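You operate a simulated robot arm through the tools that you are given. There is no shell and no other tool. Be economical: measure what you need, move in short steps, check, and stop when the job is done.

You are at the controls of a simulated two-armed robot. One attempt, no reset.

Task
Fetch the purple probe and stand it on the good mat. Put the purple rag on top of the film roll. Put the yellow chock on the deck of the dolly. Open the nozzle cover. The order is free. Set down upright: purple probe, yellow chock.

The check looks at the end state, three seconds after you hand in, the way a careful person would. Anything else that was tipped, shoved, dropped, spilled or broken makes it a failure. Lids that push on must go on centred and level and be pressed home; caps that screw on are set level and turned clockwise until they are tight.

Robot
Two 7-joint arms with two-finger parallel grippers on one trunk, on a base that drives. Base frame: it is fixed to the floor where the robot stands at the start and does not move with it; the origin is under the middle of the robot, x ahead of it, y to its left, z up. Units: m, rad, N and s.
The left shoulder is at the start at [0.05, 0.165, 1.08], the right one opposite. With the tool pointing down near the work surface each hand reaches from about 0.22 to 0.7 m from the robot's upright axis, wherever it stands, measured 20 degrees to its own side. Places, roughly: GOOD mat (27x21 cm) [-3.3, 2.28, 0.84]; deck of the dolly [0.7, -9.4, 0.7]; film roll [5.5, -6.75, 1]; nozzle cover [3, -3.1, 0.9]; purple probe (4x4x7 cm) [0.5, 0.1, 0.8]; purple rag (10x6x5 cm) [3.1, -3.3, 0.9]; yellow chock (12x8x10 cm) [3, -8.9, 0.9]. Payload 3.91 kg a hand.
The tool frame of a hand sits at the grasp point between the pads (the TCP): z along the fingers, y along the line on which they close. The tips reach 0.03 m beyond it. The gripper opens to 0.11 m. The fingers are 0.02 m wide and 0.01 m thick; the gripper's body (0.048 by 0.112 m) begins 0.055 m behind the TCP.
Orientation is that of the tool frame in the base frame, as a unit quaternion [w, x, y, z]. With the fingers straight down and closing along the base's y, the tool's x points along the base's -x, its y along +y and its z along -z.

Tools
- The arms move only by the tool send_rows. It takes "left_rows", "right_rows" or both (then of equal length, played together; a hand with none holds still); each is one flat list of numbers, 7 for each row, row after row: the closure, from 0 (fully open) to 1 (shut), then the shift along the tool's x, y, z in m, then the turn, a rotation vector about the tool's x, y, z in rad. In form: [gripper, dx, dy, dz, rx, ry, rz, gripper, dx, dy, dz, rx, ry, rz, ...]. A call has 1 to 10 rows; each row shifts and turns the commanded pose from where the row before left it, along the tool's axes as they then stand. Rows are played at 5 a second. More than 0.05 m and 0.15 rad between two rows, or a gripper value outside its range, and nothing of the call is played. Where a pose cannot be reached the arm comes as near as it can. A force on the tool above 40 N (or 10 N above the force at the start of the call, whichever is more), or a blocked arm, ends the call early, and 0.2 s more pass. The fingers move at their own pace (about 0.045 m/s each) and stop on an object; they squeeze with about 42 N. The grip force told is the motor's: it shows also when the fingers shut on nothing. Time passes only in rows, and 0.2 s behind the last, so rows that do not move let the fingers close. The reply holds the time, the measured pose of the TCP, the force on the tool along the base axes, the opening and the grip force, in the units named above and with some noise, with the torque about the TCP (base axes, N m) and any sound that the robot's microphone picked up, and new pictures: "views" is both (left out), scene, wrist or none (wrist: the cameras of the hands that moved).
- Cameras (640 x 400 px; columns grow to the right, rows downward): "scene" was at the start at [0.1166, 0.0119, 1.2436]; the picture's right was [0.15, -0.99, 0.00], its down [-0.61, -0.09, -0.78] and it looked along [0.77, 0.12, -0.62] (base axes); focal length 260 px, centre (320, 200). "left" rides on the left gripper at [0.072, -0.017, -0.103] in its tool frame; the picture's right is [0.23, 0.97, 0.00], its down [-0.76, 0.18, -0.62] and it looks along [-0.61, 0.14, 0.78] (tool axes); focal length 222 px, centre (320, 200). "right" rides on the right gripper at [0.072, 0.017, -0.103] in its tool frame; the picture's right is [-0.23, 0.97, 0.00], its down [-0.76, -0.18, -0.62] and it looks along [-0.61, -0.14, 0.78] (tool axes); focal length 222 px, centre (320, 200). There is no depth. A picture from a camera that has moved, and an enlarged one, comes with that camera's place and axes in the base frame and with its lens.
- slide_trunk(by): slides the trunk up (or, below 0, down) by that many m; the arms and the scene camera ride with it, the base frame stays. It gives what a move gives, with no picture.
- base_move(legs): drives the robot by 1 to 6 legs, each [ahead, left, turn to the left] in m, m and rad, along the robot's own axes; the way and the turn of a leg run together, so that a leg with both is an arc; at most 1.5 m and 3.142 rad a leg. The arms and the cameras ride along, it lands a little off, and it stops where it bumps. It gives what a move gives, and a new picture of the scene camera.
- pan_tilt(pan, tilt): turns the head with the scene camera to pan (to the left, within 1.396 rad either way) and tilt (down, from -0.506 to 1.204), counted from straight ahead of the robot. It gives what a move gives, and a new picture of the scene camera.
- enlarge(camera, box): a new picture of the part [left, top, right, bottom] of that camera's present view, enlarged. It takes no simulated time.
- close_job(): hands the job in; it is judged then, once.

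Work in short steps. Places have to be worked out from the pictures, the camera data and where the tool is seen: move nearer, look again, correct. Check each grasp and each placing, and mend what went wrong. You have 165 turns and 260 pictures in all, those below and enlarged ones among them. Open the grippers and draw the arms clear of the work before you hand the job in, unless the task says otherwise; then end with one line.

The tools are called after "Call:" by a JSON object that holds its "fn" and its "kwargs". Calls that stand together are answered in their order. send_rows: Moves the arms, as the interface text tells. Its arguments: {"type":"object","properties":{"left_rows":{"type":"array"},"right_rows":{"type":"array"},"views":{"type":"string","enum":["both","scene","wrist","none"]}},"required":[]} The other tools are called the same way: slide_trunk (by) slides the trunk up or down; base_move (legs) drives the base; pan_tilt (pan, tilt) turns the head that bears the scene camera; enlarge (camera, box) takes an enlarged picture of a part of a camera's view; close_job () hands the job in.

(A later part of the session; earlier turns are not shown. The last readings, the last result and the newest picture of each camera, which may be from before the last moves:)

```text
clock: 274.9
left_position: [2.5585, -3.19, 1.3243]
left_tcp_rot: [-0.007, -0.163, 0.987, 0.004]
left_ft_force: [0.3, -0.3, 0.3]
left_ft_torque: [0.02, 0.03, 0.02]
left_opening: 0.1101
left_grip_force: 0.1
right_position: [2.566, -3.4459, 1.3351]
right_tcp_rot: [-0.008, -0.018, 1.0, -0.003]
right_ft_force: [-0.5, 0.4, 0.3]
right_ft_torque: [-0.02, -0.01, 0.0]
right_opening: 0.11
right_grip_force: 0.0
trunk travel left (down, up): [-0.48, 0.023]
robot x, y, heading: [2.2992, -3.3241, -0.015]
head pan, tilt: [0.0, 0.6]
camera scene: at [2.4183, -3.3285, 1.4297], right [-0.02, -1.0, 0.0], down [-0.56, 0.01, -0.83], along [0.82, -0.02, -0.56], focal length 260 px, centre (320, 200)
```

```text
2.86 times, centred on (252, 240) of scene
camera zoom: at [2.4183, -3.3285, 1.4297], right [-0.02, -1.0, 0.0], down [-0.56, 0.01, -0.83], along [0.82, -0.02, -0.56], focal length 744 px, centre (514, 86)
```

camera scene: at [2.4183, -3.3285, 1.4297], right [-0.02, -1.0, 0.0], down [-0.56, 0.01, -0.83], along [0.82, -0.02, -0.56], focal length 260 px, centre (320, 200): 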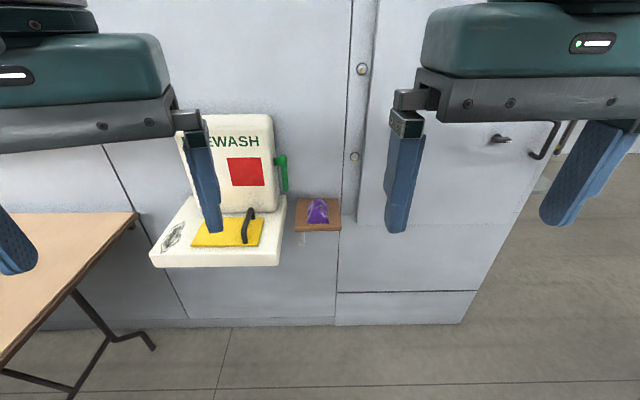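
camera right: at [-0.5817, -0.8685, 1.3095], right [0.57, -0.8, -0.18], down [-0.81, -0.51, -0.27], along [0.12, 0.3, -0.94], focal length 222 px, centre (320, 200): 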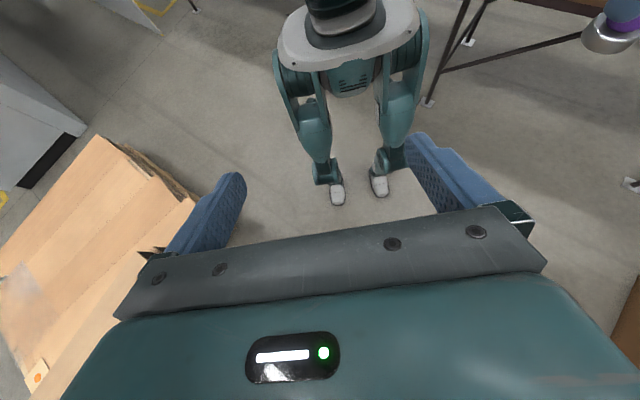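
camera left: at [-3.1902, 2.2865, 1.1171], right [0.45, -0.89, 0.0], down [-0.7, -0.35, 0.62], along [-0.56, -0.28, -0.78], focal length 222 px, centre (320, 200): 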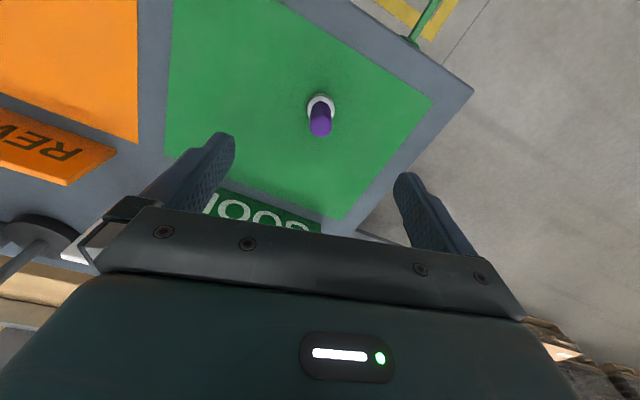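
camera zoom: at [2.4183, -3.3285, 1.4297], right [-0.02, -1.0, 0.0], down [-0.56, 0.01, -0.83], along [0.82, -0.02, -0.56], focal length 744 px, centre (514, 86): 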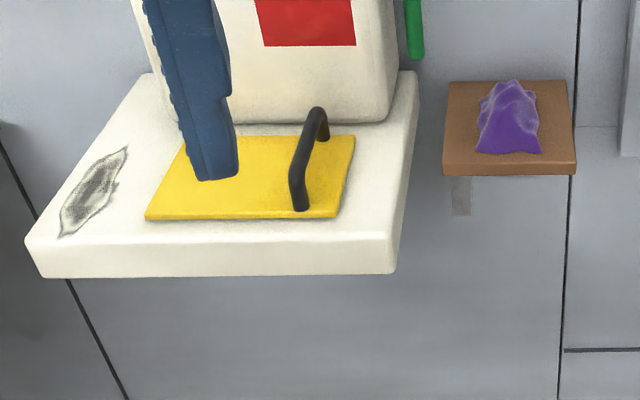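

The yellow cover has its handle bar along x at (3.03,-3.125) and hinges on the left edge, y≈-2.97. The rag is at (3.08,-3.34). I'll move closer and lower the trunk.

Call:
{"fn": "base_move", "kwargs": {"legs": [[0.25, 0.04, 0]]}}

Call:
{"fn": "slide_trunk", "kwargs": {"by": -0.16}}

Call:
{"fn": "pan_tilt", "kwargs": {"pan": 0.1, "tilt": 0.75}}

```text
clock: 276.8
left_position: [2.8096, -3.154, 1.3241]
left_tcp_rot: [-0.007, -0.164, 0.986, 0.004]
left_ft_force: [-0.7, 0.8, -0.4]
left_ft_torque: [-0.01, 0.0, 0.0]
left_opening: 0.11
left_grip_force: 0.0
right_position: [2.8163, -3.4086, 1.3343]
right_tcp_rot: [-0.008, -0.019, 1.0, -0.003]
right_ft_force: [0.3, 0.5, 0.0]
right_ft_torque: [0.02, 0.03, -0.01]
right_opening: 0.11
right_grip_force: 0.2
trunk travel left (down, up): [-0.48, 0.023]
robot x, y, heading: [2.549, -3.2901, -0.008]
head pan, tilt: [0.0, 0.6]
camera scene: at [2.6697, -3.2925, 1.4296], right [-0.02, -1.0, 0.0], down [-0.57, 0.01, -0.82], along [0.82, -0.01, -0.57], focal length 260 px, centre (320, 200)
```

scene: 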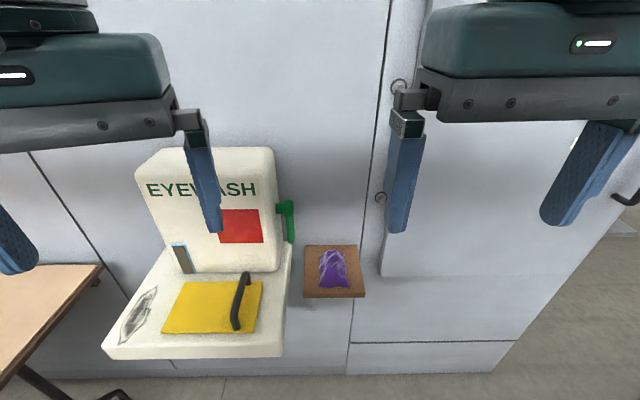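

```text
clock: 278.6
left_position: [2.8085, -3.1545, 1.1643]
left_tcp_rot: [-0.007, -0.164, 0.986, 0.005]
left_ft_force: [-0.3, 0.2, 0.3]
left_ft_torque: [-0.01, -0.02, 0.0]
left_opening: 0.1098
left_grip_force: 0.1
right_position: [2.8161, -3.4096, 1.1751]
right_tcp_rot: [-0.008, -0.018, 1.0, -0.004]
right_ft_force: [0.7, 0.2, -0.2]
right_ft_torque: [-0.01, -0.01, 0.0]
right_opening: 0.1098
right_grip_force: 0.0
trunk travel left (down, up): [-0.32, 0.183]
robot x, y, heading: [2.5498, -3.2926, -0.019]
head pan, tilt: [0.0, 0.6]
```

```text
clock: 279.3
left_position: [2.8089, -3.1547, 1.164]
left_tcp_rot: [-0.008, -0.165, 0.986, 0.004]
left_ft_force: [0.3, 0.0, -0.3]
left_ft_torque: [0.02, -0.03, 0.01]
left_opening: 0.11
left_grip_force: 0.1
right_position: [2.816, -3.4086, 1.1745]
right_tcp_rot: [-0.008, -0.018, 1.0, -0.004]
right_ft_force: [0.1, 0.6, 0.0]
right_ft_torque: [0.03, 0.0, 0.01]
right_opening: 0.1101
right_grip_force: 0.0
trunk travel left (down, up): [-0.32, 0.183]
robot x, y, heading: [2.5523, -3.2917, -0.016]
head pan, tilt: [0.099, 0.75]
camera scene: at [2.6633, -3.2843, 1.2569], right [0.08, -1.0, 0.0], down [-0.68, -0.06, -0.73], along [0.73, 0.06, -0.68], focal length 260 px, centre (320, 200)
```

scene: 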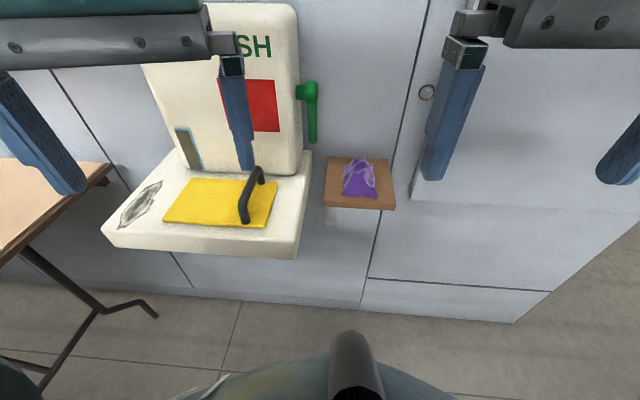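

Call:
{"fn": "enlarge", "kwargs": {"camera": "scene", "box": [90, 110, 410, 310]}}

```text
2.00 times, centred on (250, 210) of scene
camera zoom: at [2.6633, -3.2843, 1.2569], right [0.08, -1.0, 0.0], down [-0.68, -0.06, -0.73], along [0.73, 0.06, -0.68], focal length 521 px, centre (460, 180)
```

zoom: 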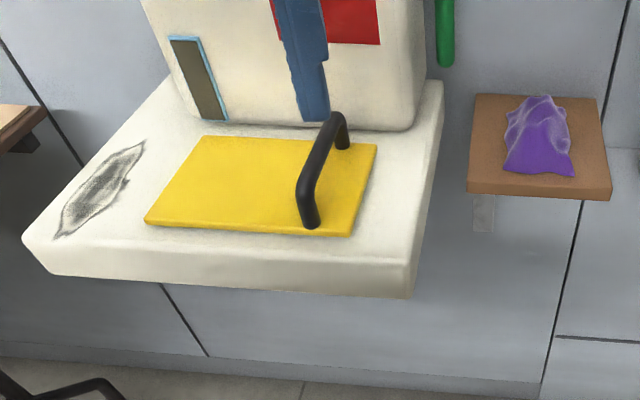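

The handle bar spans x 2.97–3.08 at y≈-3.127, with its top at z≈0.96 and the plate at z≈0.90. I'll bring the left hand above it with yaw zero.

Call:
{"fn": "send_rows", "kwargs": {"left_rows": [0, 0, 0, 0, 0, 0, 0.15, 0, 0, 0, 0, 0, 0, 0.15, 0, 0, 0, 0, 0, 0, 0.03, 0, -0.04, 0.006, 0, 0, 0, 0, 0, -0.04, 0.006, 0, 0, 0, 0, 0, -0.04, 0.006, 0, 0, 0, 0, 0, -0.04, 0.006, 0, 0, 0, 0, 0, -0.04, 0.005, 0, 0, 0, 0, 0, 0, 0, 0.045, 0, 0, 0, 0, 0, 0, 0.045, 0, 0, 0], "views": "both"}}

```text
clock: 281.5
left_position: [3.0087, -3.1247, 1.0719]
left_tcp_rot: [-0.008, -0.001, 1.0, 0.003]
left_ft_force: [0.3, 0.1, -1.1]
left_ft_torque: [0.01, 0.02, -0.03]
left_opening: 0.11
left_grip_force: 0.0
right_position: [2.8159, -3.4092, 1.1741]
right_tcp_rot: [-0.008, -0.018, 1.0, -0.004]
right_ft_force: [0.4, 0.0, -0.7]
right_ft_torque: [0.03, -0.04, 0.01]
right_opening: 0.1102
right_grip_force: 0.1
trunk travel left (down, up): [-0.32, 0.183]
robot x, y, heading: [2.5479, -3.2877, -0.019]
head pan, tilt: [0.099, 0.75]
camera scene: at [2.6637, -3.2842, 1.2568], right [0.08, -1.0, 0.0], down [-0.68, -0.06, -0.73], along [0.73, 0.06, -0.68], focal length 260 px, centre (320, 200)
camera left: at [2.9371, -3.1409, 1.1752], right [-0.23, 0.97, 0.01], down [0.77, 0.17, 0.61], along [0.59, 0.15, -0.79], focal length 222 px, centre (320, 200)
```

scene: 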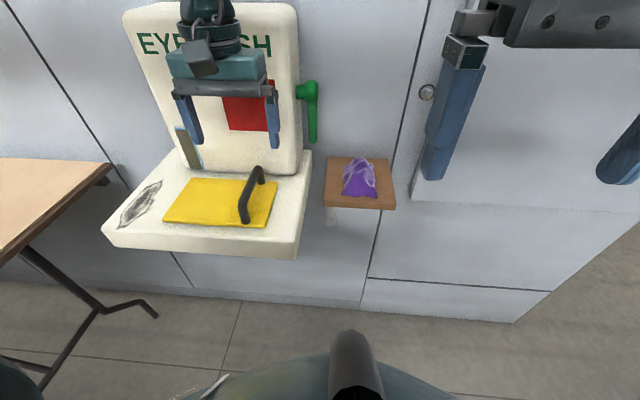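
left: 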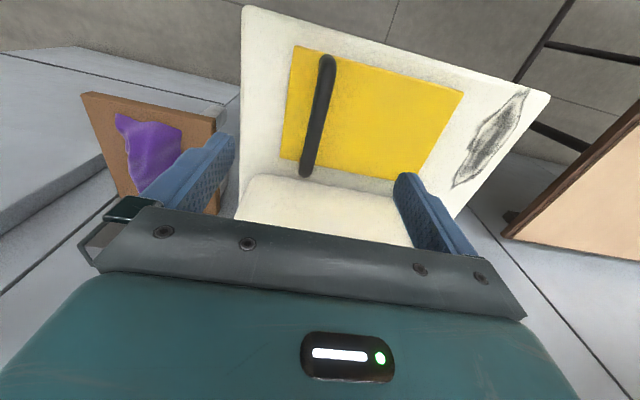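

The bar is centred under the TCP (x 2.96–3.07, y -3.125). I'll descend to z≈0.947 and close.

Call:
{"fn": "send_rows", "kwargs": {"left_rows": [0, 0, 0, 0.045, 0, 0, 0, 0, 0, 0, 0.045, 0, 0, 0, 0, 0, 0, 0.035, 0, 0, 0, 0.5, 0, 0, 0, 0, 0, 0, 1, 0, 0, 0, 0, 0, 0, 1, 0, 0, 0, 0, 0, 0, 1, 0, 0, 0, 0, 0, 0, 1, 0, 0, 0, 0, 0, 0, 1, 0, 0, 0, 0, 0, 0], "views": "both"}}

```text
clock: 283.5
left_position: [3.0064, -3.1269, 0.9465]
left_tcp_rot: [-0.007, 0.001, 1.0, 0.002]
left_ft_force: [0.4, -9.3, 2.3]
left_ft_torque: [0.02, 0.03, 0.05]
left_opening: 0.016
left_grip_force: 30.0
right_position: [2.8148, -3.4102, 1.1758]
right_tcp_rot: [-0.008, -0.019, 1.0, -0.003]
right_ft_force: [0.3, -0.6, 0.2]
right_ft_torque: [-0.03, 0.02, 0.02]
right_opening: 0.11
right_grip_force: 0.0
trunk travel left (down, up): [-0.32, 0.183]
robot x, y, heading: [2.5501, -3.2857, -0.018]
head pan, tilt: [0.099, 0.75]
camera scene: at [2.6632, -3.2854, 1.2569], right [0.08, -1.0, 0.0], down [-0.68, -0.06, -0.73], along [0.73, 0.06, -0.68], focal length 260 px, centre (320, 200)
camera left: at [2.9347, -3.1424, 1.0517], right [-0.23, 0.97, 0.01], down [0.77, 0.17, 0.61], along [0.6, 0.14, -0.79], focal length 222 px, centre (320, 200)
```

scene: 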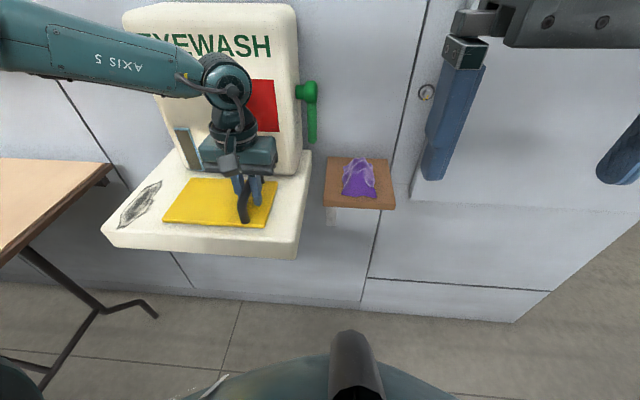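
left: 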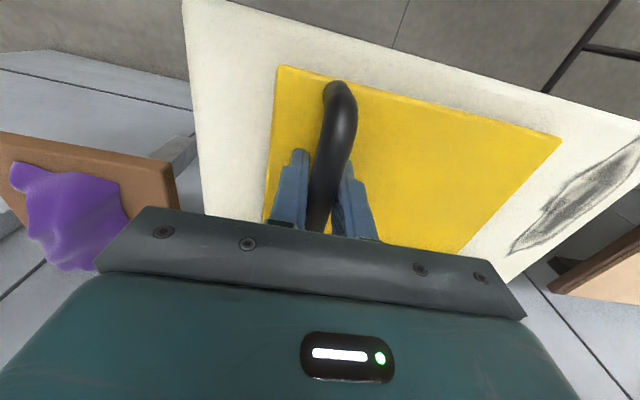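

The bar is gripped. I'll try the first arc steps about the left-edge hinge and watch the forces.

Call:
{"fn": "send_rows", "kwargs": {"left_rows": [1, 0, 0.0082, -0.0221, 0.14, 0, 0, 1, 0, 0.0082, -0.0221, 0.14, 0, 0, 1, 0, 0, 0, 0, 0, 0], "views": "both"}}

```text
clock: 284.3
left_position: [3.0052, -3.1078, 0.9913]
left_tcp_rot: [-0.006, -0.001, 0.991, -0.137]
left_ft_force: [2.3, -19.1, 13.4]
left_ft_torque: [0.28, 0.31, -0.15]
left_opening: 0.0155
left_grip_force: 45.1
right_position: [2.8145, -3.4112, 1.1737]
right_tcp_rot: [-0.007, -0.019, 1.0, -0.003]
right_ft_force: [-0.4, -0.6, -0.4]
right_ft_torque: [0.0, 0.0, 0.02]
right_opening: 0.1099
right_grip_force: 0.0
trunk travel left (down, up): [-0.32, 0.183]
robot x, y, heading: [2.5499, -3.2882, -0.014]
head pan, tilt: [0.099, 0.75]
camera scene: at [2.6626, -3.2869, 1.257], right [0.08, -1.0, 0.0], down [-0.68, -0.05, -0.73], along [0.73, 0.06, -0.68], focal length 260 px, centre (320, 200)
camera left: at [2.9345, -3.0945, 1.0969], right [-0.23, 0.94, -0.26], down [0.77, 0.34, 0.54], along [0.6, -0.08, -0.8], focal length 222 px, centre (320, 200)
```

scene: 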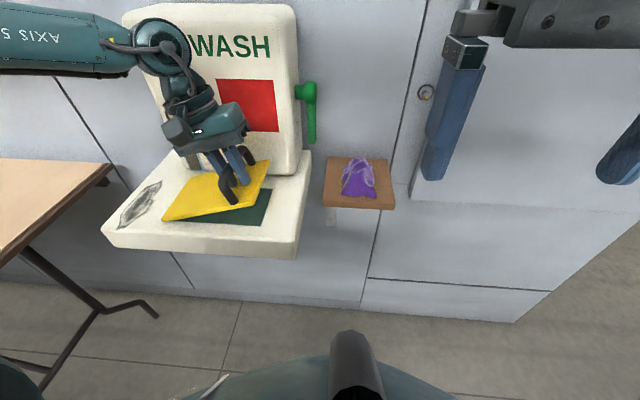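
left: 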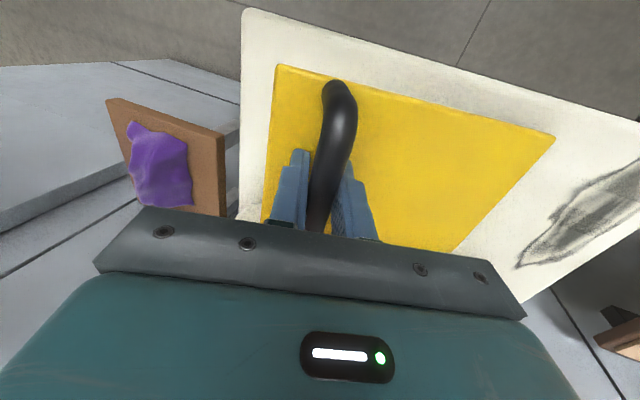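

The cover swings up from the left hinge. Force shows my radius is slightly short, so I'll correct it and continue.

Call:
{"fn": "send_rows", "kwargs": {"left_rows": [1, 0, 0.005, -0.0235, 0.14, 0, 0, 1, 0, 0.008, -0.0233, 0.14, 0, 0, 1, 0, 0.008, -0.0233, 0.14, 0, 0, 1, 0, 0, 0, 0, 0, 0], "views": "scene"}}

```text
clock: 285.3
left_position: [3.0062, -3.0565, 1.0429]
left_tcp_rot: [-0.008, -0.002, 0.941, -0.339]
left_ft_force: [2.7, -1.6, 4.3]
left_ft_torque: [0.15, -0.55, -0.36]
left_opening: 0.0157
left_grip_force: 45.0
right_position: [2.8163, -3.4087, 1.1738]
right_tcp_rot: [-0.008, -0.019, 1.0, -0.004]
right_ft_force: [-0.5, 0.3, 0.3]
right_ft_torque: [0.02, 0.02, -0.01]
right_opening: 0.11
right_grip_force: 0.0
trunk travel left (down, up): [-0.32, 0.183]
robot x, y, heading: [2.5507, -3.2879, -0.017]
head pan, tilt: [0.099, 0.75]
camera scene: at [2.6632, -3.2845, 1.2568], right [0.08, -1.0, 0.0], down [-0.68, -0.06, -0.73], along [0.73, 0.06, -0.68], focal length 260 px, centre (320, 200)
```

scene: 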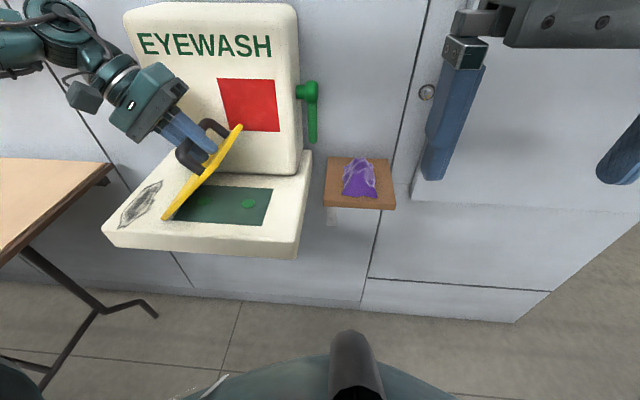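

Working nicely (about 40° open). I'll continue.

Call:
{"fn": "send_rows", "kwargs": {"left_rows": [1, 0, 0.008, -0.0233, 0.14, 0, 0, 1, 0, 0.008, -0.0233, 0.14, 0, 0, 1, 0, 0.008, -0.0233, 0.14, 0, 0, 1, 0, 0.008, -0.0233, 0.14, 0, 0, 1, 0, 0, 0, 0, 0, 0], "views": "scene"}}

```text
clock: 286.3
left_position: [3.006, -2.9762, 1.0681]
left_tcp_rot: [-0.012, -0.016, 0.834, -0.552]
left_ft_force: [8.8, 0.8, -13.2]
left_ft_torque: [0.12, -1.17, -0.12]
left_opening: 0.0161
left_grip_force: 45.3
left hand out of reach, approached as far as the arm can: row 4
right_position: [2.8177, -3.4095, 1.1738]
right_tcp_rot: [-0.01, -0.018, 1.0, -0.004]
right_ft_force: [-0.7, 0.4, -0.6]
right_ft_torque: [0.01, 0.0, 0.0]
right_opening: 0.1097
right_grip_force: 0.1
trunk travel left (down, up): [-0.32, 0.183]
robot x, y, heading: [2.5495, -3.2907, -0.015]
head pan, tilt: [0.099, 0.75]
stopped in row 4 (left hand): the force on the tool passed its limit at 55 N (the readings are from after the stop); the commanded pose is now the measured one
camera scene: at [2.665, -3.2847, 1.2568], right [0.08, -1.0, 0.0], down [-0.68, -0.06, -0.73], along [0.73, 0.06, -0.68], focal length 260 px, centre (320, 200)
```

scene: 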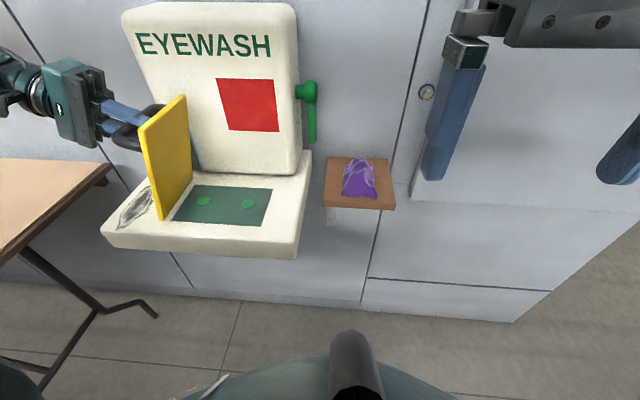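

It's about 75° open and my wrist is at its limit. I'll loosen to a cage around the bar and pull it further left by translation only.

Call:
{"fn": "send_rows", "kwargs": {"left_rows": [0.8, 0, 0, 0, 0, 0, 0, 0.8, 0, 0.0098, -0.0176, 0, 0, 0, 0.8, 0, 0.0103, -0.0172, 0, 0, 0, 0.8, 0, 0.0108, -0.0172, 0, 0, 0, 0.8, 0, 0.0108, -0.0172, 0, 0, 0, 0.8, 0, 0, 0, 0, 0, 0], "views": "both"}}

```text
clock: 287.7
left_position: [2.984, -2.9095, 1.0902]
left_tcp_rot: [-0.013, -0.015, 0.831, -0.555]
left_ft_force: [-0.4, 0.2, -0.5]
left_ft_torque: [-0.01, 0.03, 0.02]
left_opening: 0.022
left_grip_force: 0.0
left hand out of reach, approached as far as the arm can: row 2, 3, 4, 5
right_position: [2.8159, -3.4085, 1.1752]
right_tcp_rot: [-0.008, -0.018, 1.0, -0.004]
right_ft_force: [0.7, -0.3, -0.3]
right_ft_torque: [-0.01, 0.01, 0.0]
right_opening: 0.1102
right_grip_force: 0.0
trunk travel left (down, up): [-0.32, 0.183]
robot x, y, heading: [2.5499, -3.2889, -0.019]
head pan, tilt: [0.099, 0.75]
camera scene: at [2.6637, -3.2842, 1.257], right [0.08, -1.0, 0.0], down [-0.68, -0.06, -0.73], along [0.73, 0.06, -0.68], focal length 260 px, centre (320, 200)
camera left: at [2.9121, -2.8205, 1.1487], right [-0.27, 0.37, -0.89], down [0.76, 0.65, 0.05], along [0.6, -0.66, -0.45], focal length 222 px, centre (320, 200)
```

scene: 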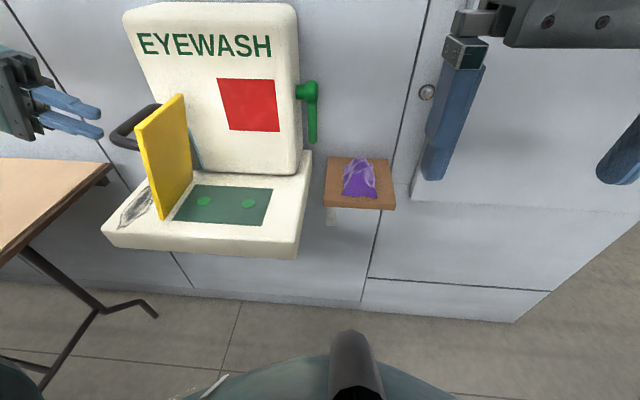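
left: 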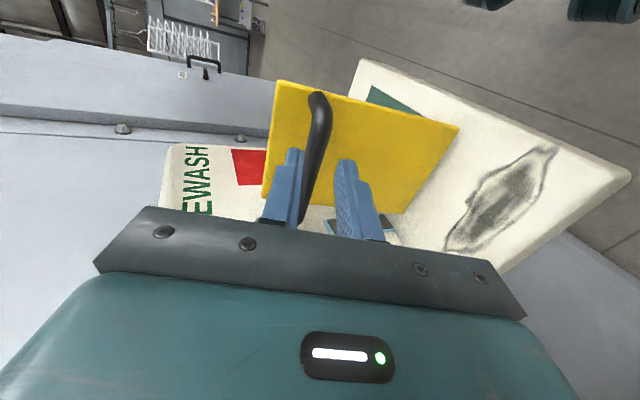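

The hand slipped off and the cover stays at about 72°. To open it properly I'll turn the hand back to pointing down, close it, and push the cover from its right side.

Call:
{"fn": "send_rows", "kwargs": {"left_rows": [0.8, 0, -0.01, -0.02, -0.146, 0, 0, 0.8, 0, -0.01, -0.02, -0.146, 0, 0, 0.8, 0, 0, -0.02, -0.146, 0, 0, 1, 0, 0, -0.02, -0.146, 0, 0, 1, 0, 0, -0.02, -0.146, 0, 0, 1, 0, 0, -0.02, -0.146, 0, 0, 1, 0, 0, -0.02, -0.146, 0, 0, 1, 0, 0, -0.02, -0.146, 0, 0, 1, 0, 0, 0, 0, 0, 0], "views": "scene"}}

```text
clock: 289.7
left_position: [2.9791, -2.8447, 1.2124]
left_tcp_rot: [-0.019, -0.006, 1.0, -0.003]
left_ft_force: [0.4, 0.5, -0.1]
left_ft_torque: [0.0, 0.01, -0.03]
left_opening: 0.0002
left_grip_force: 37.4
left hand out of reach, approached as far as the arm can: row 6, 7, 8
right_position: [2.8156, -3.4094, 1.1749]
right_tcp_rot: [-0.008, -0.019, 1.0, -0.003]
right_ft_force: [0.2, 0.2, 0.3]
right_ft_torque: [0.01, -0.01, 0.0]
right_opening: 0.1099
right_grip_force: 0.1
trunk travel left (down, up): [-0.32, 0.183]
robot x, y, heading: [2.5483, -3.2914, -0.02]
head pan, tilt: [0.099, 0.75]
camera scene: at [2.6633, -3.2841, 1.2568], right [0.08, -1.0, 0.0], down [-0.68, -0.06, -0.73], along [0.73, 0.06, -0.68], focal length 260 px, centre (320, 200)
```

scene: 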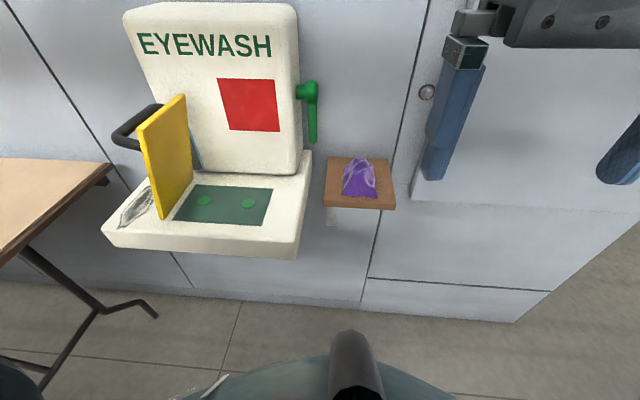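

Now I'll move the closed hand over to the right of the cover and lower it.

Call:
{"fn": "send_rows", "kwargs": {"left_rows": [1, -0.01, -0.0425, 0, 0, 0, 0, 1, -0.01, -0.0425, 0, 0, 0, 0, 1, 0, -0.0425, 0, 0, 0, 0, 1, 0, -0.0425, 0, 0, 0, 0, 1, 0, -0.0425, 0, 0, 0, 0, 1, 0, -0.0425, 0, 0, 0, 0, 1, 0, 0, 0.0433, 0, 0, 0, 1, 0, 0, 0.0433, 0, 0, 0, 1, 0, 0, 0.0433, 0, 0, 0], "views": "scene"}}

```text
clock: 291.7
left_position: [2.997, -3.0986, 1.0828]
left_tcp_rot: [-0.018, -0.006, 1.0, -0.004]
left_ft_force: [0.1, 0.6, -0.7]
left_ft_torque: [-0.02, 0.03, -0.01]
left_opening: 0.0
left_grip_force: 37.4
right_position: [2.8149, -3.4083, 1.175]
right_tcp_rot: [-0.008, -0.019, 1.0, -0.004]
right_ft_force: [1.3, 1.3, -0.3]
right_ft_torque: [-0.01, -0.02, -0.01]
right_opening: 0.1101
right_grip_force: 0.1
trunk travel left (down, up): [-0.32, 0.183]
robot x, y, heading: [2.5471, -3.2906, -0.012]
head pan, tilt: [0.099, 0.75]
camera scene: at [2.6633, -3.2842, 1.2568], right [0.08, -1.0, 0.0], down [-0.68, -0.06, -0.73], along [0.73, 0.06, -0.68], focal length 260 px, centre (320, 200)
```

scene: 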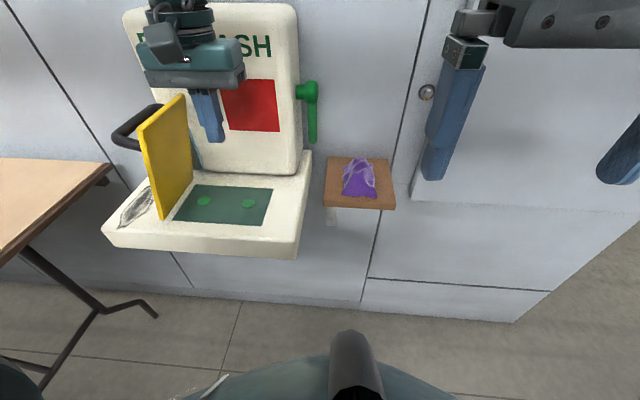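

Call:
{"fn": "send_rows", "kwargs": {"left_rows": [1, 0, 0.04, 0, 0, 0, 0, 1, 0, 0.025, 0, 0, 0, 0, 1, 0, 0.02, 0, 0, 0, 0, 1, 0, 0.02, 0, 0, 0, 0, 1, 0, 0.02, 0, 0, 0, 0, 1, 0, 0.02, 0, 0, 0, 0, 1, 0, 0.02, 0, 0, 0, 0, 1, 0, 0, 0, 0, 0, 0], "views": "scene"}}

```text
clock: 293.2
left_position: [2.9943, -2.9592, 1.085]
left_tcp_rot: [-0.018, 0.004, 1.0, -0.015]
left_ft_force: [2.4, -15.4, 1.1]
left_ft_torque: [-0.04, -0.06, 0.0]
left_opening: 0.0
left_grip_force: 37.9
right_position: [2.8143, -3.4093, 1.175]
right_tcp_rot: [-0.008, -0.017, 1.0, -0.004]
right_ft_force: [0.0, -0.1, 0.8]
right_ft_torque: [-0.05, -0.01, 0.0]
right_opening: 0.1098
right_grip_force: 0.1
trunk travel left (down, up): [-0.32, 0.183]
robot x, y, heading: [2.5465, -3.2915, -0.021]
head pan, tilt: [0.099, 0.75]
stopped in row 7 (left hand): the force on the tool passed its limit at 52 N (the readings are from after the stop); the commanded pose is now the measured one
camera scene: at [2.6631, -3.2851, 1.257], right [0.08, -1.0, 0.0], down [-0.68, -0.05, -0.73], along [0.73, 0.06, -0.68], focal length 260 px, centre (320, 200)
```

scene: 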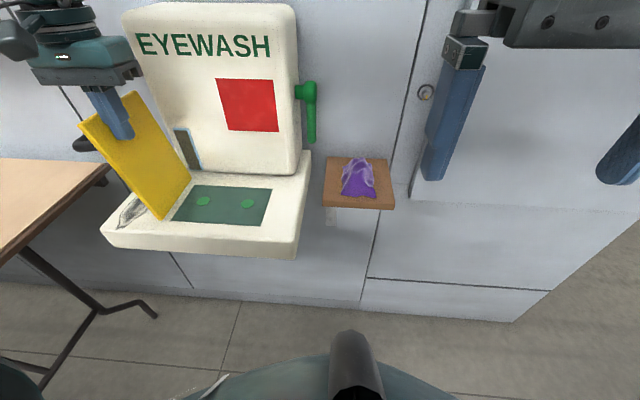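

It's past vertical and against its stop. I'll withdraw the left hand and check that it stays.

Call:
{"fn": "send_rows", "kwargs": {"left_rows": [1, 0, -0.03, 0, 0, 0, 0, 1, 0, -0.03, 0, 0, 0, 0, 1, 0, -0.03, -0.03, 0, 0, 0, 1, 0, -0.02, -0.045, 0, 0, 0, 0, 0, 0, -0.045, 0, 0, 0, 0, 0.045, 0, 0, 0, 0, 0, 0, 0.045, 0, 0, 0, 0, 0, 0, 0.045, 0, 0, 0, 0, 0, 0, 0.045, 0, 0, 0, 0, 0], "views": "scene"}}

```text
clock: 295.2
left_position: [2.8163, -3.0624, 1.2131]
left_tcp_rot: [-0.02, 0.002, 1.0, -0.013]
left_ft_force: [-0.2, -0.8, 0.5]
left_ft_torque: [0.02, -0.02, 0.02]
left_opening: 0.1043
left_grip_force: 0.0
right_position: [2.8161, -3.4092, 1.1745]
right_tcp_rot: [-0.008, -0.017, 1.0, -0.004]
right_ft_force: [0.5, -0.2, 0.4]
right_ft_torque: [0.02, 0.01, 0.01]
right_opening: 0.1102
right_grip_force: 0.1
trunk travel left (down, up): [-0.32, 0.183]
robot x, y, heading: [2.5535, -3.288, -0.017]
head pan, tilt: [0.099, 0.75]
camera scene: at [2.6626, -3.2847, 1.2569], right [0.08, -1.0, 0.0], down [-0.68, -0.06, -0.73], along [0.73, 0.06, -0.68], focal length 260 px, centre (320, 200)
```

scene: 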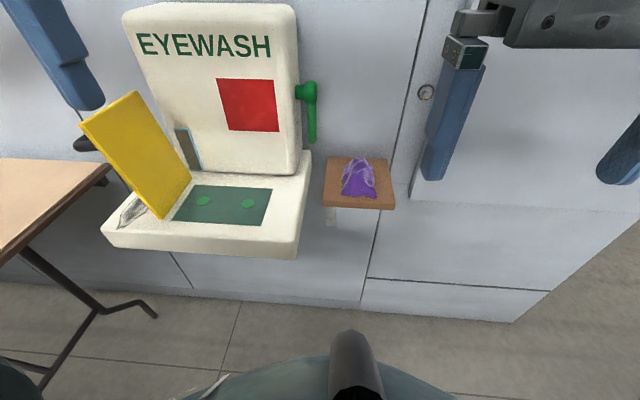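

The cover stays open. For the rag (about (3.085,-3.333)), I'll shift left 0.14 so it falls in the right arm's sector, then look through the right wrist camera.

Call:
{"fn": "base_move", "kwargs": {"legs": [[0, 0.14, 0]]}}

Call:
{"fn": "send_rows", "kwargs": {"right_rows": [0, -0.04, -0.012, 0, 0, 0, 0, 0, -0.04, -0.012, 0, 0, 0, 0, 0, -0.04, -0.012, 0, 0, 0, 0, 0, -0.04, -0.012, 0, 0, 0, 0, 0, -0.04, -0.012, 0, 0, 0, 0, 0, -0.04, -0.002, 0.03, 0, 0, 0, 0, 0, 0, 0.04, 0, 0, 0, 0, 0, 0, 0.02, 0, 0, 0], "views": "both"}}

```text
clock: 297.1
left_position: [2.8202, -2.9216, 1.2132]
left_tcp_rot: [-0.021, 0.001, 1.0, -0.012]
left_ft_force: [1.0, 0.7, -0.3]
left_ft_torque: [0.0, -0.01, 0.03]
left_opening: 0.1102
left_grip_force: 0.1
right_position: [2.8175, -3.2696, 1.1744]
right_tcp_rot: [-0.007, -0.017, 1.0, -0.004]
right_ft_force: [-0.5, 0.3, -0.4]
right_ft_torque: [-0.01, -0.04, -0.01]
right_opening: 0.1099
right_grip_force: 0.1
trunk travel left (down, up): [-0.32, 0.183]
robot x, y, heading: [2.5504, -3.1537, -0.017]
head pan, tilt: [0.099, 0.75]
camera scene: at [2.6657, -3.145, 1.2568], right [0.08, -1.0, 0.0], down [-0.68, -0.06, -0.73], along [0.73, 0.06, -0.68], focal length 260 px, centre (320, 200)
```

scene: 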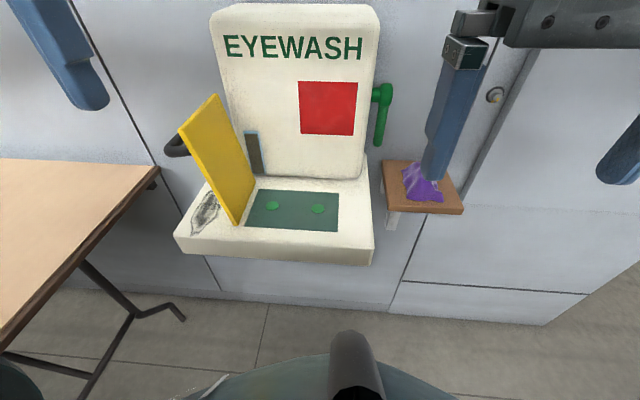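

```text
clock: 298.9
left_position: [2.8188, -2.9217, 1.2131]
left_tcp_rot: [-0.021, 0.001, 1.0, -0.012]
left_ft_force: [-0.6, 0.1, -0.4]
left_ft_torque: [0.0, -0.01, -0.01]
left_opening: 0.1099
left_grip_force: 0.1
right_position: [3.0589, -3.3248, 1.0812]
right_tcp_rot: [-0.008, -0.017, 1.0, -0.004]
right_ft_force: [-0.2, 0.3, -0.3]
right_ft_torque: [-0.01, 0.0, -0.01]
right_opening: 0.1098
right_grip_force: 0.1
trunk travel left (down, up): [-0.32, 0.183]
robot x, y, heading: [2.5528, -3.1501, -0.015]
head pan, tilt: [0.099, 0.75]
camera scene: at [2.6659, -3.1453, 1.2568], right [0.08, -1.0, 0.0], down [-0.68, -0.06, -0.73], along [0.73, 0.06, -0.68], focal length 260 px, centre (320, 200)
camera right: at [2.9877, -3.3105, 1.1857], right [0.19, 0.98, -0.01], down [0.78, -0.15, 0.61], along [0.6, -0.13, -0.79], focal length 222 px, centre (320, 200)
```

scene: 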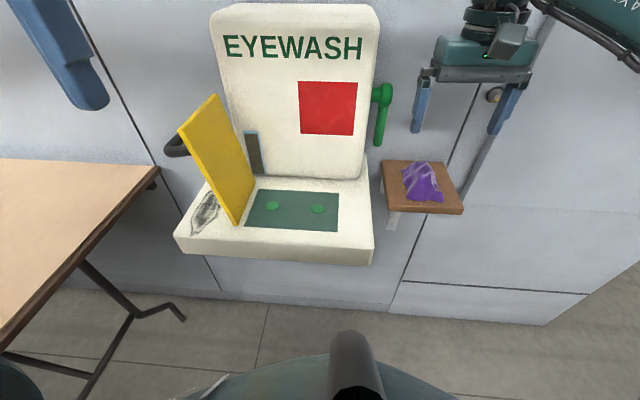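
right: 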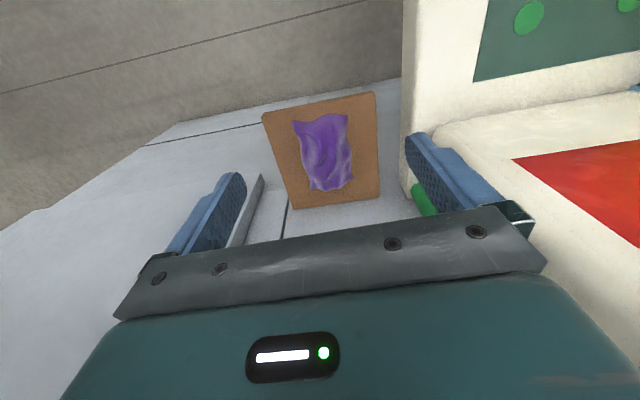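

The rag spans x 3.065–3.165 at y≈-3.331. I'll go to x≈3.092 and descend to z≈0.957, staying clear of the green lever.

Call:
{"fn": "send_rows", "kwargs": {"right_rows": [0, -0.034, -0.005, 0, 0, 0, 0, 0, 0, 0, 0.04, 0, 0, 0, 0, 0, 0, 0.04, 0, 0, 0, 0, 0, 0, 0.03, 0, 0, 0, 0, 0, 0, 0.013, 0, 0, 0, 0, 0, 0, 0, 0, 0, 0], "views": "both"}}

```text
clock: 300.3
left_position: [2.8188, -2.9227, 1.2122]
left_tcp_rot: [-0.021, 0.001, 1.0, -0.012]
left_ft_force: [-0.4, 1.2, 0.0]
left_ft_torque: [0.03, 0.01, -0.01]
left_opening: 0.1098
left_grip_force: 0.0
right_position: [3.0921, -3.3295, 0.9579]
right_tcp_rot: [-0.007, -0.018, 1.0, -0.003]
right_ft_force: [0.5, 0.6, -0.3]
right_ft_torque: [0.0, -0.02, -0.03]
right_opening: 0.11
right_grip_force: 0.0
trunk travel left (down, up): [-0.32, 0.183]
robot x, y, heading: [2.5526, -3.1492, -0.015]
head pan, tilt: [0.099, 0.75]
camera scene: at [2.6657, -3.1453, 1.2568], right [0.08, -1.0, 0.0], down [-0.68, -0.06, -0.73], along [0.73, 0.06, -0.68], focal length 260 px, centre (320, 200)
camera right: at [3.0198, -3.3148, 1.0628], right [0.19, 0.98, -0.01], down [0.78, -0.15, 0.61], along [0.6, -0.13, -0.79], focal length 222 px, centre (320, 200)
```

scene: 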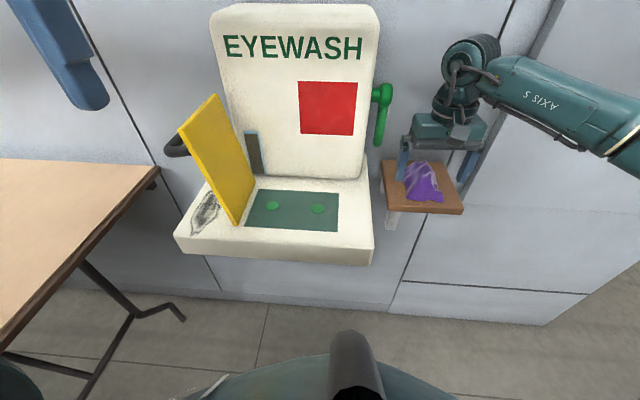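
right: 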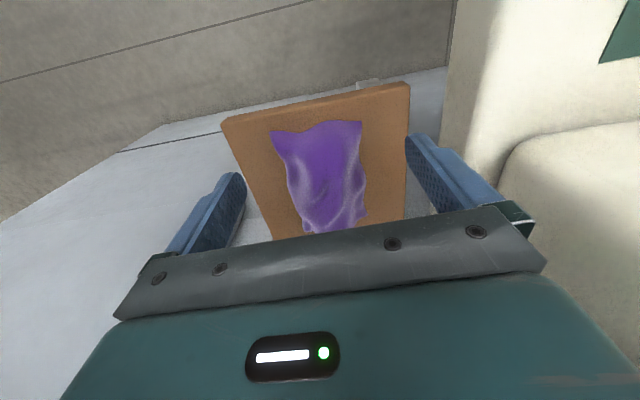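

From the two wrist views the shelf top is nearer z≈0.875, so I can go lower. I'll ease down in small steps.

Call:
{"fn": "send_rows", "kwargs": {"right_rows": [0, -0.008, 0, 0.015, 0, 0, 0, 0, 0, 0, 0.012, 0, 0, 0, 0, 0, 0, 0.008, 0, 0, 0, 0, 0, 0, 0, 0, 0, 0], "views": "both"}}

```text
clock: 301.3
left_position: [2.8196, -2.923, 1.2146]
left_tcp_rot: [-0.02, 0.001, 1.0, -0.013]
left_ft_force: [0.0, -0.7, -0.7]
left_ft_torque: [-0.02, -0.02, -0.01]
left_opening: 0.1102
left_grip_force: 0.1
right_position: [3.0978, -3.3288, 0.9222]
right_tcp_rot: [-0.008, -0.017, 1.0, -0.003]
right_ft_force: [-0.4, 0.3, -0.6]
right_ft_torque: [0.01, -0.01, 0.03]
right_opening: 0.1101
right_grip_force: 0.1
trunk travel left (down, up): [-0.32, 0.183]
robot x, y, heading: [2.5505, -3.152, -0.024]
head pan, tilt: [0.099, 0.75]
camera scene: at [2.6657, -3.1453, 1.2568], right [0.08, -1.0, 0.0], down [-0.68, -0.06, -0.73], along [0.73, 0.06, -0.68], focal length 260 px, centre (320, 200)
camera right: at [3.0271, -3.3141, 1.0275], right [0.19, 0.98, -0.01], down [0.78, -0.15, 0.61], along [0.6, -0.13, -0.79], focal length 222 px, centre (320, 200)
```

scene: 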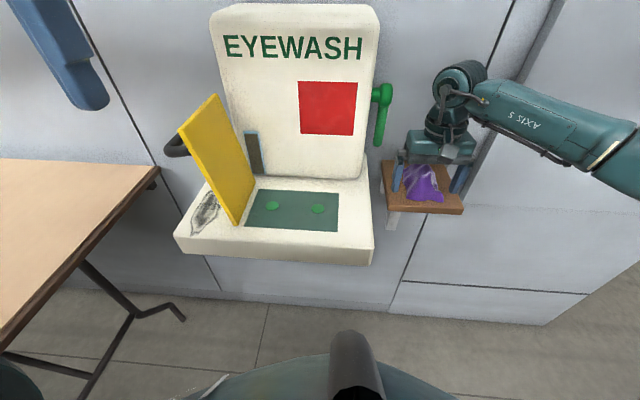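
right: 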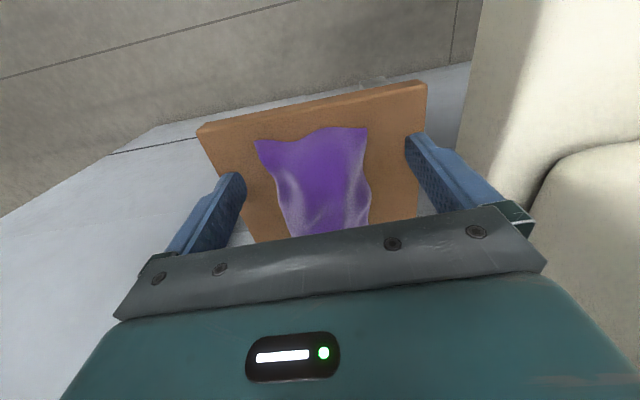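

Good depth. I'll drop 4 mm more, close and lift.

Call:
{"fn": "send_rows", "kwargs": {"right_rows": [0, 0, 0, 0.004, 0, 0, 0, 0.5, 0, 0, 0, 0, 0, 0, 1, 0, 0, 0, 0, 0, 0, 1, 0, 0, 0, 0, 0, 0, 1, 0, 0, 0, 0, 0, 0, 1, 0, 0, 0, 0, 0, 0, 1, 0, 0, -0.02, 0, 0, 0, 1, 0, 0, -0.04, 0, 0, 0, 1, 0, 0, -0.04, 0, 0, 0], "views": "both"}}

```text
clock: 303.3
left_position: [2.8199, -2.9222, 1.213]
left_tcp_rot: [-0.02, 0.001, 1.0, -0.012]
left_ft_force: [-0.2, 0.2, -0.3]
left_ft_torque: [0.01, -0.02, -0.01]
left_opening: 0.1099
left_grip_force: 0.0
right_position: [3.0998, -3.3305, 1.0196]
right_tcp_rot: [-0.007, -0.017, 1.0, -0.005]
right_ft_force: [0.1, -0.3, -0.3]
right_ft_torque: [0.01, 0.03, -0.03]
right_opening: 0.0598
right_grip_force: 41.3
trunk travel left (down, up): [-0.32, 0.183]
robot x, y, heading: [2.5489, -3.1543, -0.014]
head pan, tilt: [0.099, 0.75]
camera scene: at [2.6655, -3.1451, 1.2568], right [0.08, -1.0, 0.0], down [-0.68, -0.06, -0.73], along [0.73, 0.06, -0.68], focal length 260 px, centre (320, 200)
camera right: at [3.028, -3.3142, 1.1245], right [0.19, 0.98, -0.01], down [0.78, -0.15, 0.61], along [0.6, -0.13, -0.79], focal length 222 px, centre (320, 200)
```

scene: 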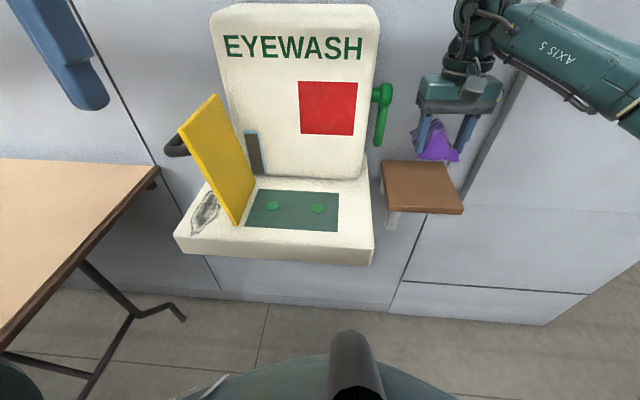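
right: 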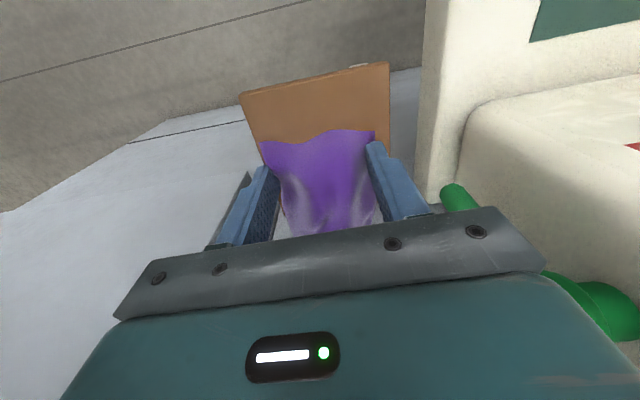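

The rag is held. I'll lift, retract and raise the trunk, then look south for the route to the film roll at (5.5,-6.75).

Call:
{"fn": "send_rows", "kwargs": {"right_rows": [1, 0, 0, -0.045, 0, 0, 0, 1, 0.01, -0.005, -0.045, 0, 0, 0, 1, 0.03, -0.005, -0.035, 0, 0, 0, 1, 0.042, -0.005, 0, 0, 0, 0, 1, 0.042, 0, 0, 0, 0, 0, 1, 0.042, 0, 0, 0, 0, 0, 1, 0.042, 0, 0, 0, 0, 0, 1, 0.042, 0, 0, 0, 0, 0], "views": "none"}}

Call:
{"fn": "slide_trunk", "kwargs": {"by": 0.16}}

Call:
{"fn": "base_move", "kwargs": {"legs": [[-0.2, -0.2, 0]]}}

Call:
{"fn": "pan_tilt", "kwargs": {"pan": -1.2, "tilt": 0.3}}

```text
clock: 305.1
left_position: [2.8199, -2.9209, 1.2136]
left_tcp_rot: [-0.02, 0.002, 1.0, -0.012]
left_ft_force: [-0.2, 0.0, -0.1]
left_ft_torque: [0.02, -0.05, 0.0]
left_opening: 0.1099
left_grip_force: 0.1
right_position: [2.8521, -3.3506, 1.1469]
right_tcp_rot: [-0.008, -0.016, 1.0, -0.005]
right_ft_force: [-0.7, 0.1, -0.5]
right_ft_torque: [-0.04, 0.0, -0.01]
right_opening: 0.0597
right_grip_force: 42.3
trunk travel left (down, up): [-0.32, 0.183]
robot x, y, heading: [2.5513, -3.1499, -0.016]
head pan, tilt: [0.099, 0.75]
```

```text
clock: 306.9
left_position: [2.8205, -2.9225, 1.3727]
left_tcp_rot: [-0.02, 0.001, 1.0, -0.013]
left_ft_force: [-0.1, 0.2, -0.6]
left_ft_torque: [-0.01, -0.01, 0.0]
left_opening: 0.11
left_grip_force: 0.0
right_position: [2.8536, -3.351, 1.3071]
right_tcp_rot: [-0.008, -0.017, 1.0, -0.005]
right_ft_force: [-0.1, 0.5, -0.7]
right_ft_torque: [0.0, -0.02, 0.03]
right_opening: 0.0593
right_grip_force: 41.6
trunk travel left (down, up): [-0.48, 0.023]
robot x, y, heading: [2.5499, -3.1539, -0.018]
head pan, tilt: [0.099, 0.75]
```

```text
clock: 309.3
left_position: [2.6171, -3.1169, 1.3717]
left_tcp_rot: [-0.02, 0.002, 1.0, -0.012]
left_ft_force: [-0.4, -0.4, -0.4]
left_ft_torque: [0.0, -0.05, -0.02]
left_opening: 0.11
left_grip_force: 0.0
right_position: [2.649, -3.5454, 1.308]
right_tcp_rot: [-0.008, -0.017, 1.0, -0.003]
right_ft_force: [0.8, -0.5, -0.3]
right_ft_torque: [0.01, 0.04, -0.01]
right_opening: 0.0592
right_grip_force: 42.1
trunk travel left (down, up): [-0.48, 0.023]
robot x, y, heading: [2.3417, -3.3464, -0.016]
head pan, tilt: [0.099, 0.75]
camera scene: at [2.4622, -3.3412, 1.4168], right [0.08, -1.0, 0.0], down [-0.68, -0.06, -0.73], along [0.73, 0.06, -0.68], focal length 260 px, centre (320, 200)
```

scene: 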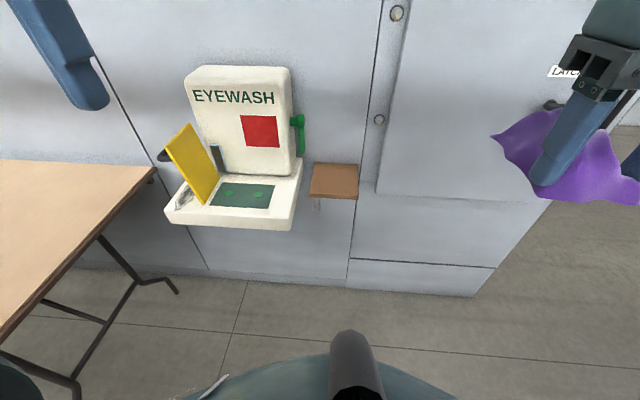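

```text
clock: 310.8
left_position: [2.6158, -3.1182, 1.3732]
left_tcp_rot: [-0.02, 0.001, 1.0, -0.012]
left_ft_force: [0.1, -0.8, -0.8]
left_ft_torque: [-0.02, 0.02, 0.01]
left_opening: 0.1101
left_grip_force: 0.1
right_position: [2.6494, -3.5469, 1.3073]
right_tcp_rot: [-0.007, -0.017, 1.0, -0.004]
right_ft_force: [0.7, 0.1, -0.8]
right_ft_torque: [-0.02, 0.04, 0.0]
right_opening: 0.0589
right_grip_force: 42.1
trunk travel left (down, up): [-0.48, 0.023]
robot x, y, heading: [2.3507, -3.348, -0.019]
head pan, tilt: [-1.201, 0.3]
camera scene: at [2.4121, -3.4354, 1.4571], right [-0.94, -0.35, 0.0], down [-0.1, 0.28, -0.96], along [0.33, -0.9, -0.3], focal length 260 px, centre (320, 200)
```

scene: 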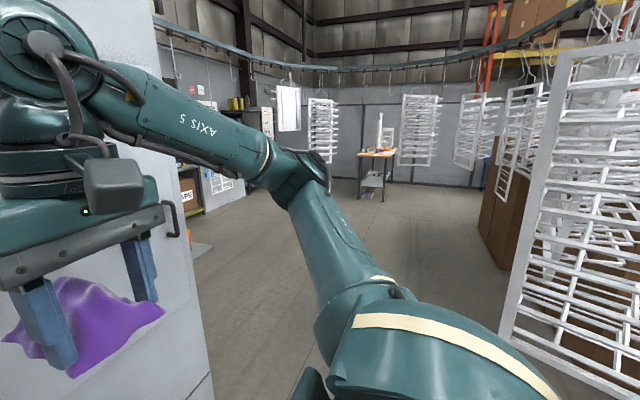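

I'll turn to face south and look along the lane.

Call:
{"fn": "base_move", "kwargs": {"legs": [[0.08, 0, 0], [0, 0, -1.4]]}}

Call:
{"fn": "pan_tilt", "kwargs": {"pan": 0, "tilt": 0.35}}

```text
clock: 315.2
left_position: [2.7017, -3.572, 1.3721]
left_tcp_rot: [-0.023, 0.643, 0.766, 0.004]
left_ft_force: [-0.2, 0.3, -0.2]
left_ft_torque: [-0.03, 0.01, -0.04]
left_opening: 0.1098
left_grip_force: 0.0
right_position: [2.2844, -3.6816, 1.3074]
right_tcp_rot: [-0.008, 0.627, 0.779, 0.002]
right_ft_force: [0.5, 0.4, -0.5]
right_ft_torque: [0.03, 0.01, 0.01]
right_opening: 0.0589
right_grip_force: 42.1
trunk travel left (down, up): [-0.48, 0.023]
robot x, y, heading: [2.4292, -3.3509, -1.408]
head pan, tilt: [-1.201, 0.3]
camera scene: at [2.3549, -3.4249, 1.4572], right [-0.51, 0.86, 0.0], down [0.26, 0.15, -0.96], along [-0.82, -0.48, -0.3], focal length 260 px, centre (320, 200)
```

scene: 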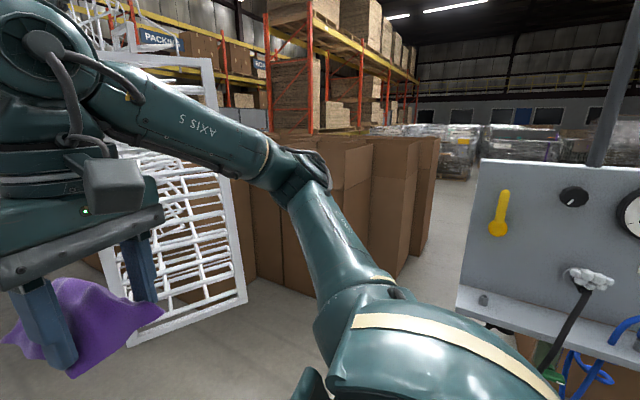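

```text
clock: 316.6
left_position: [2.7012, -3.5711, 1.374]
left_tcp_rot: [-0.023, 0.642, 0.766, 0.005]
left_ft_force: [-0.2, 0.5, 0.0]
left_ft_torque: [-0.02, 0.02, 0.01]
left_opening: 0.1101
left_grip_force: 0.0
right_position: [2.285, -3.6793, 1.308]
right_tcp_rot: [-0.007, 0.628, 0.778, 0.003]
right_ft_force: [0.7, -0.4, -0.7]
right_ft_torque: [-0.01, -0.01, -0.01]
right_opening: 0.0588
right_grip_force: 42.4
trunk travel left (down, up): [-0.48, 0.023]
robot x, y, heading: [2.4284, -3.3507, -1.411]
head pan, tilt: [0.0, 0.351]
camera scene: at [2.4504, -3.4695, 1.4524], right [-0.99, -0.16, 0.0], down [-0.05, 0.34, -0.94], along [0.15, -0.93, -0.34], focal length 260 px, centre (320, 200)
```

scene: 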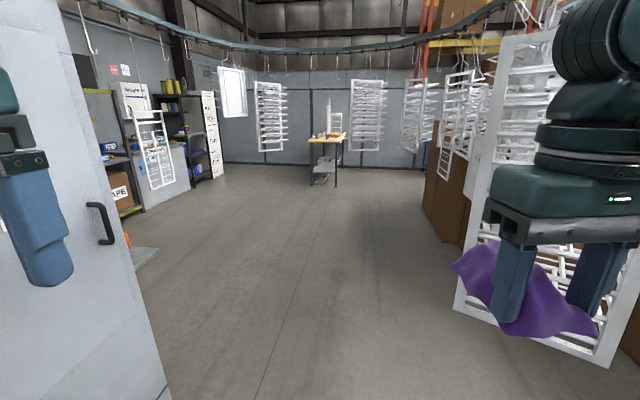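

Call:
{"fn": "enlarge", "kwargs": {"camera": "scene", "box": [60, 50, 380, 250]}}

```text
2.00 times, centred on (220, 150) of scene
camera zoom: at [2.4504, -3.4695, 1.4524], right [-0.99, -0.16, 0.0], down [-0.05, 0.34, -0.94], along [0.15, -0.93, -0.34], focal length 521 px, centre (520, 300)
```

zoom: 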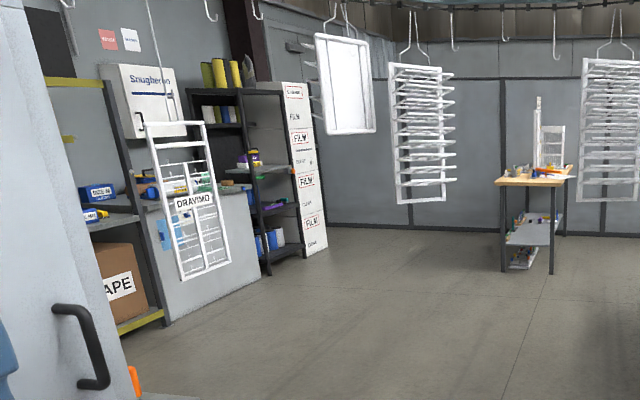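

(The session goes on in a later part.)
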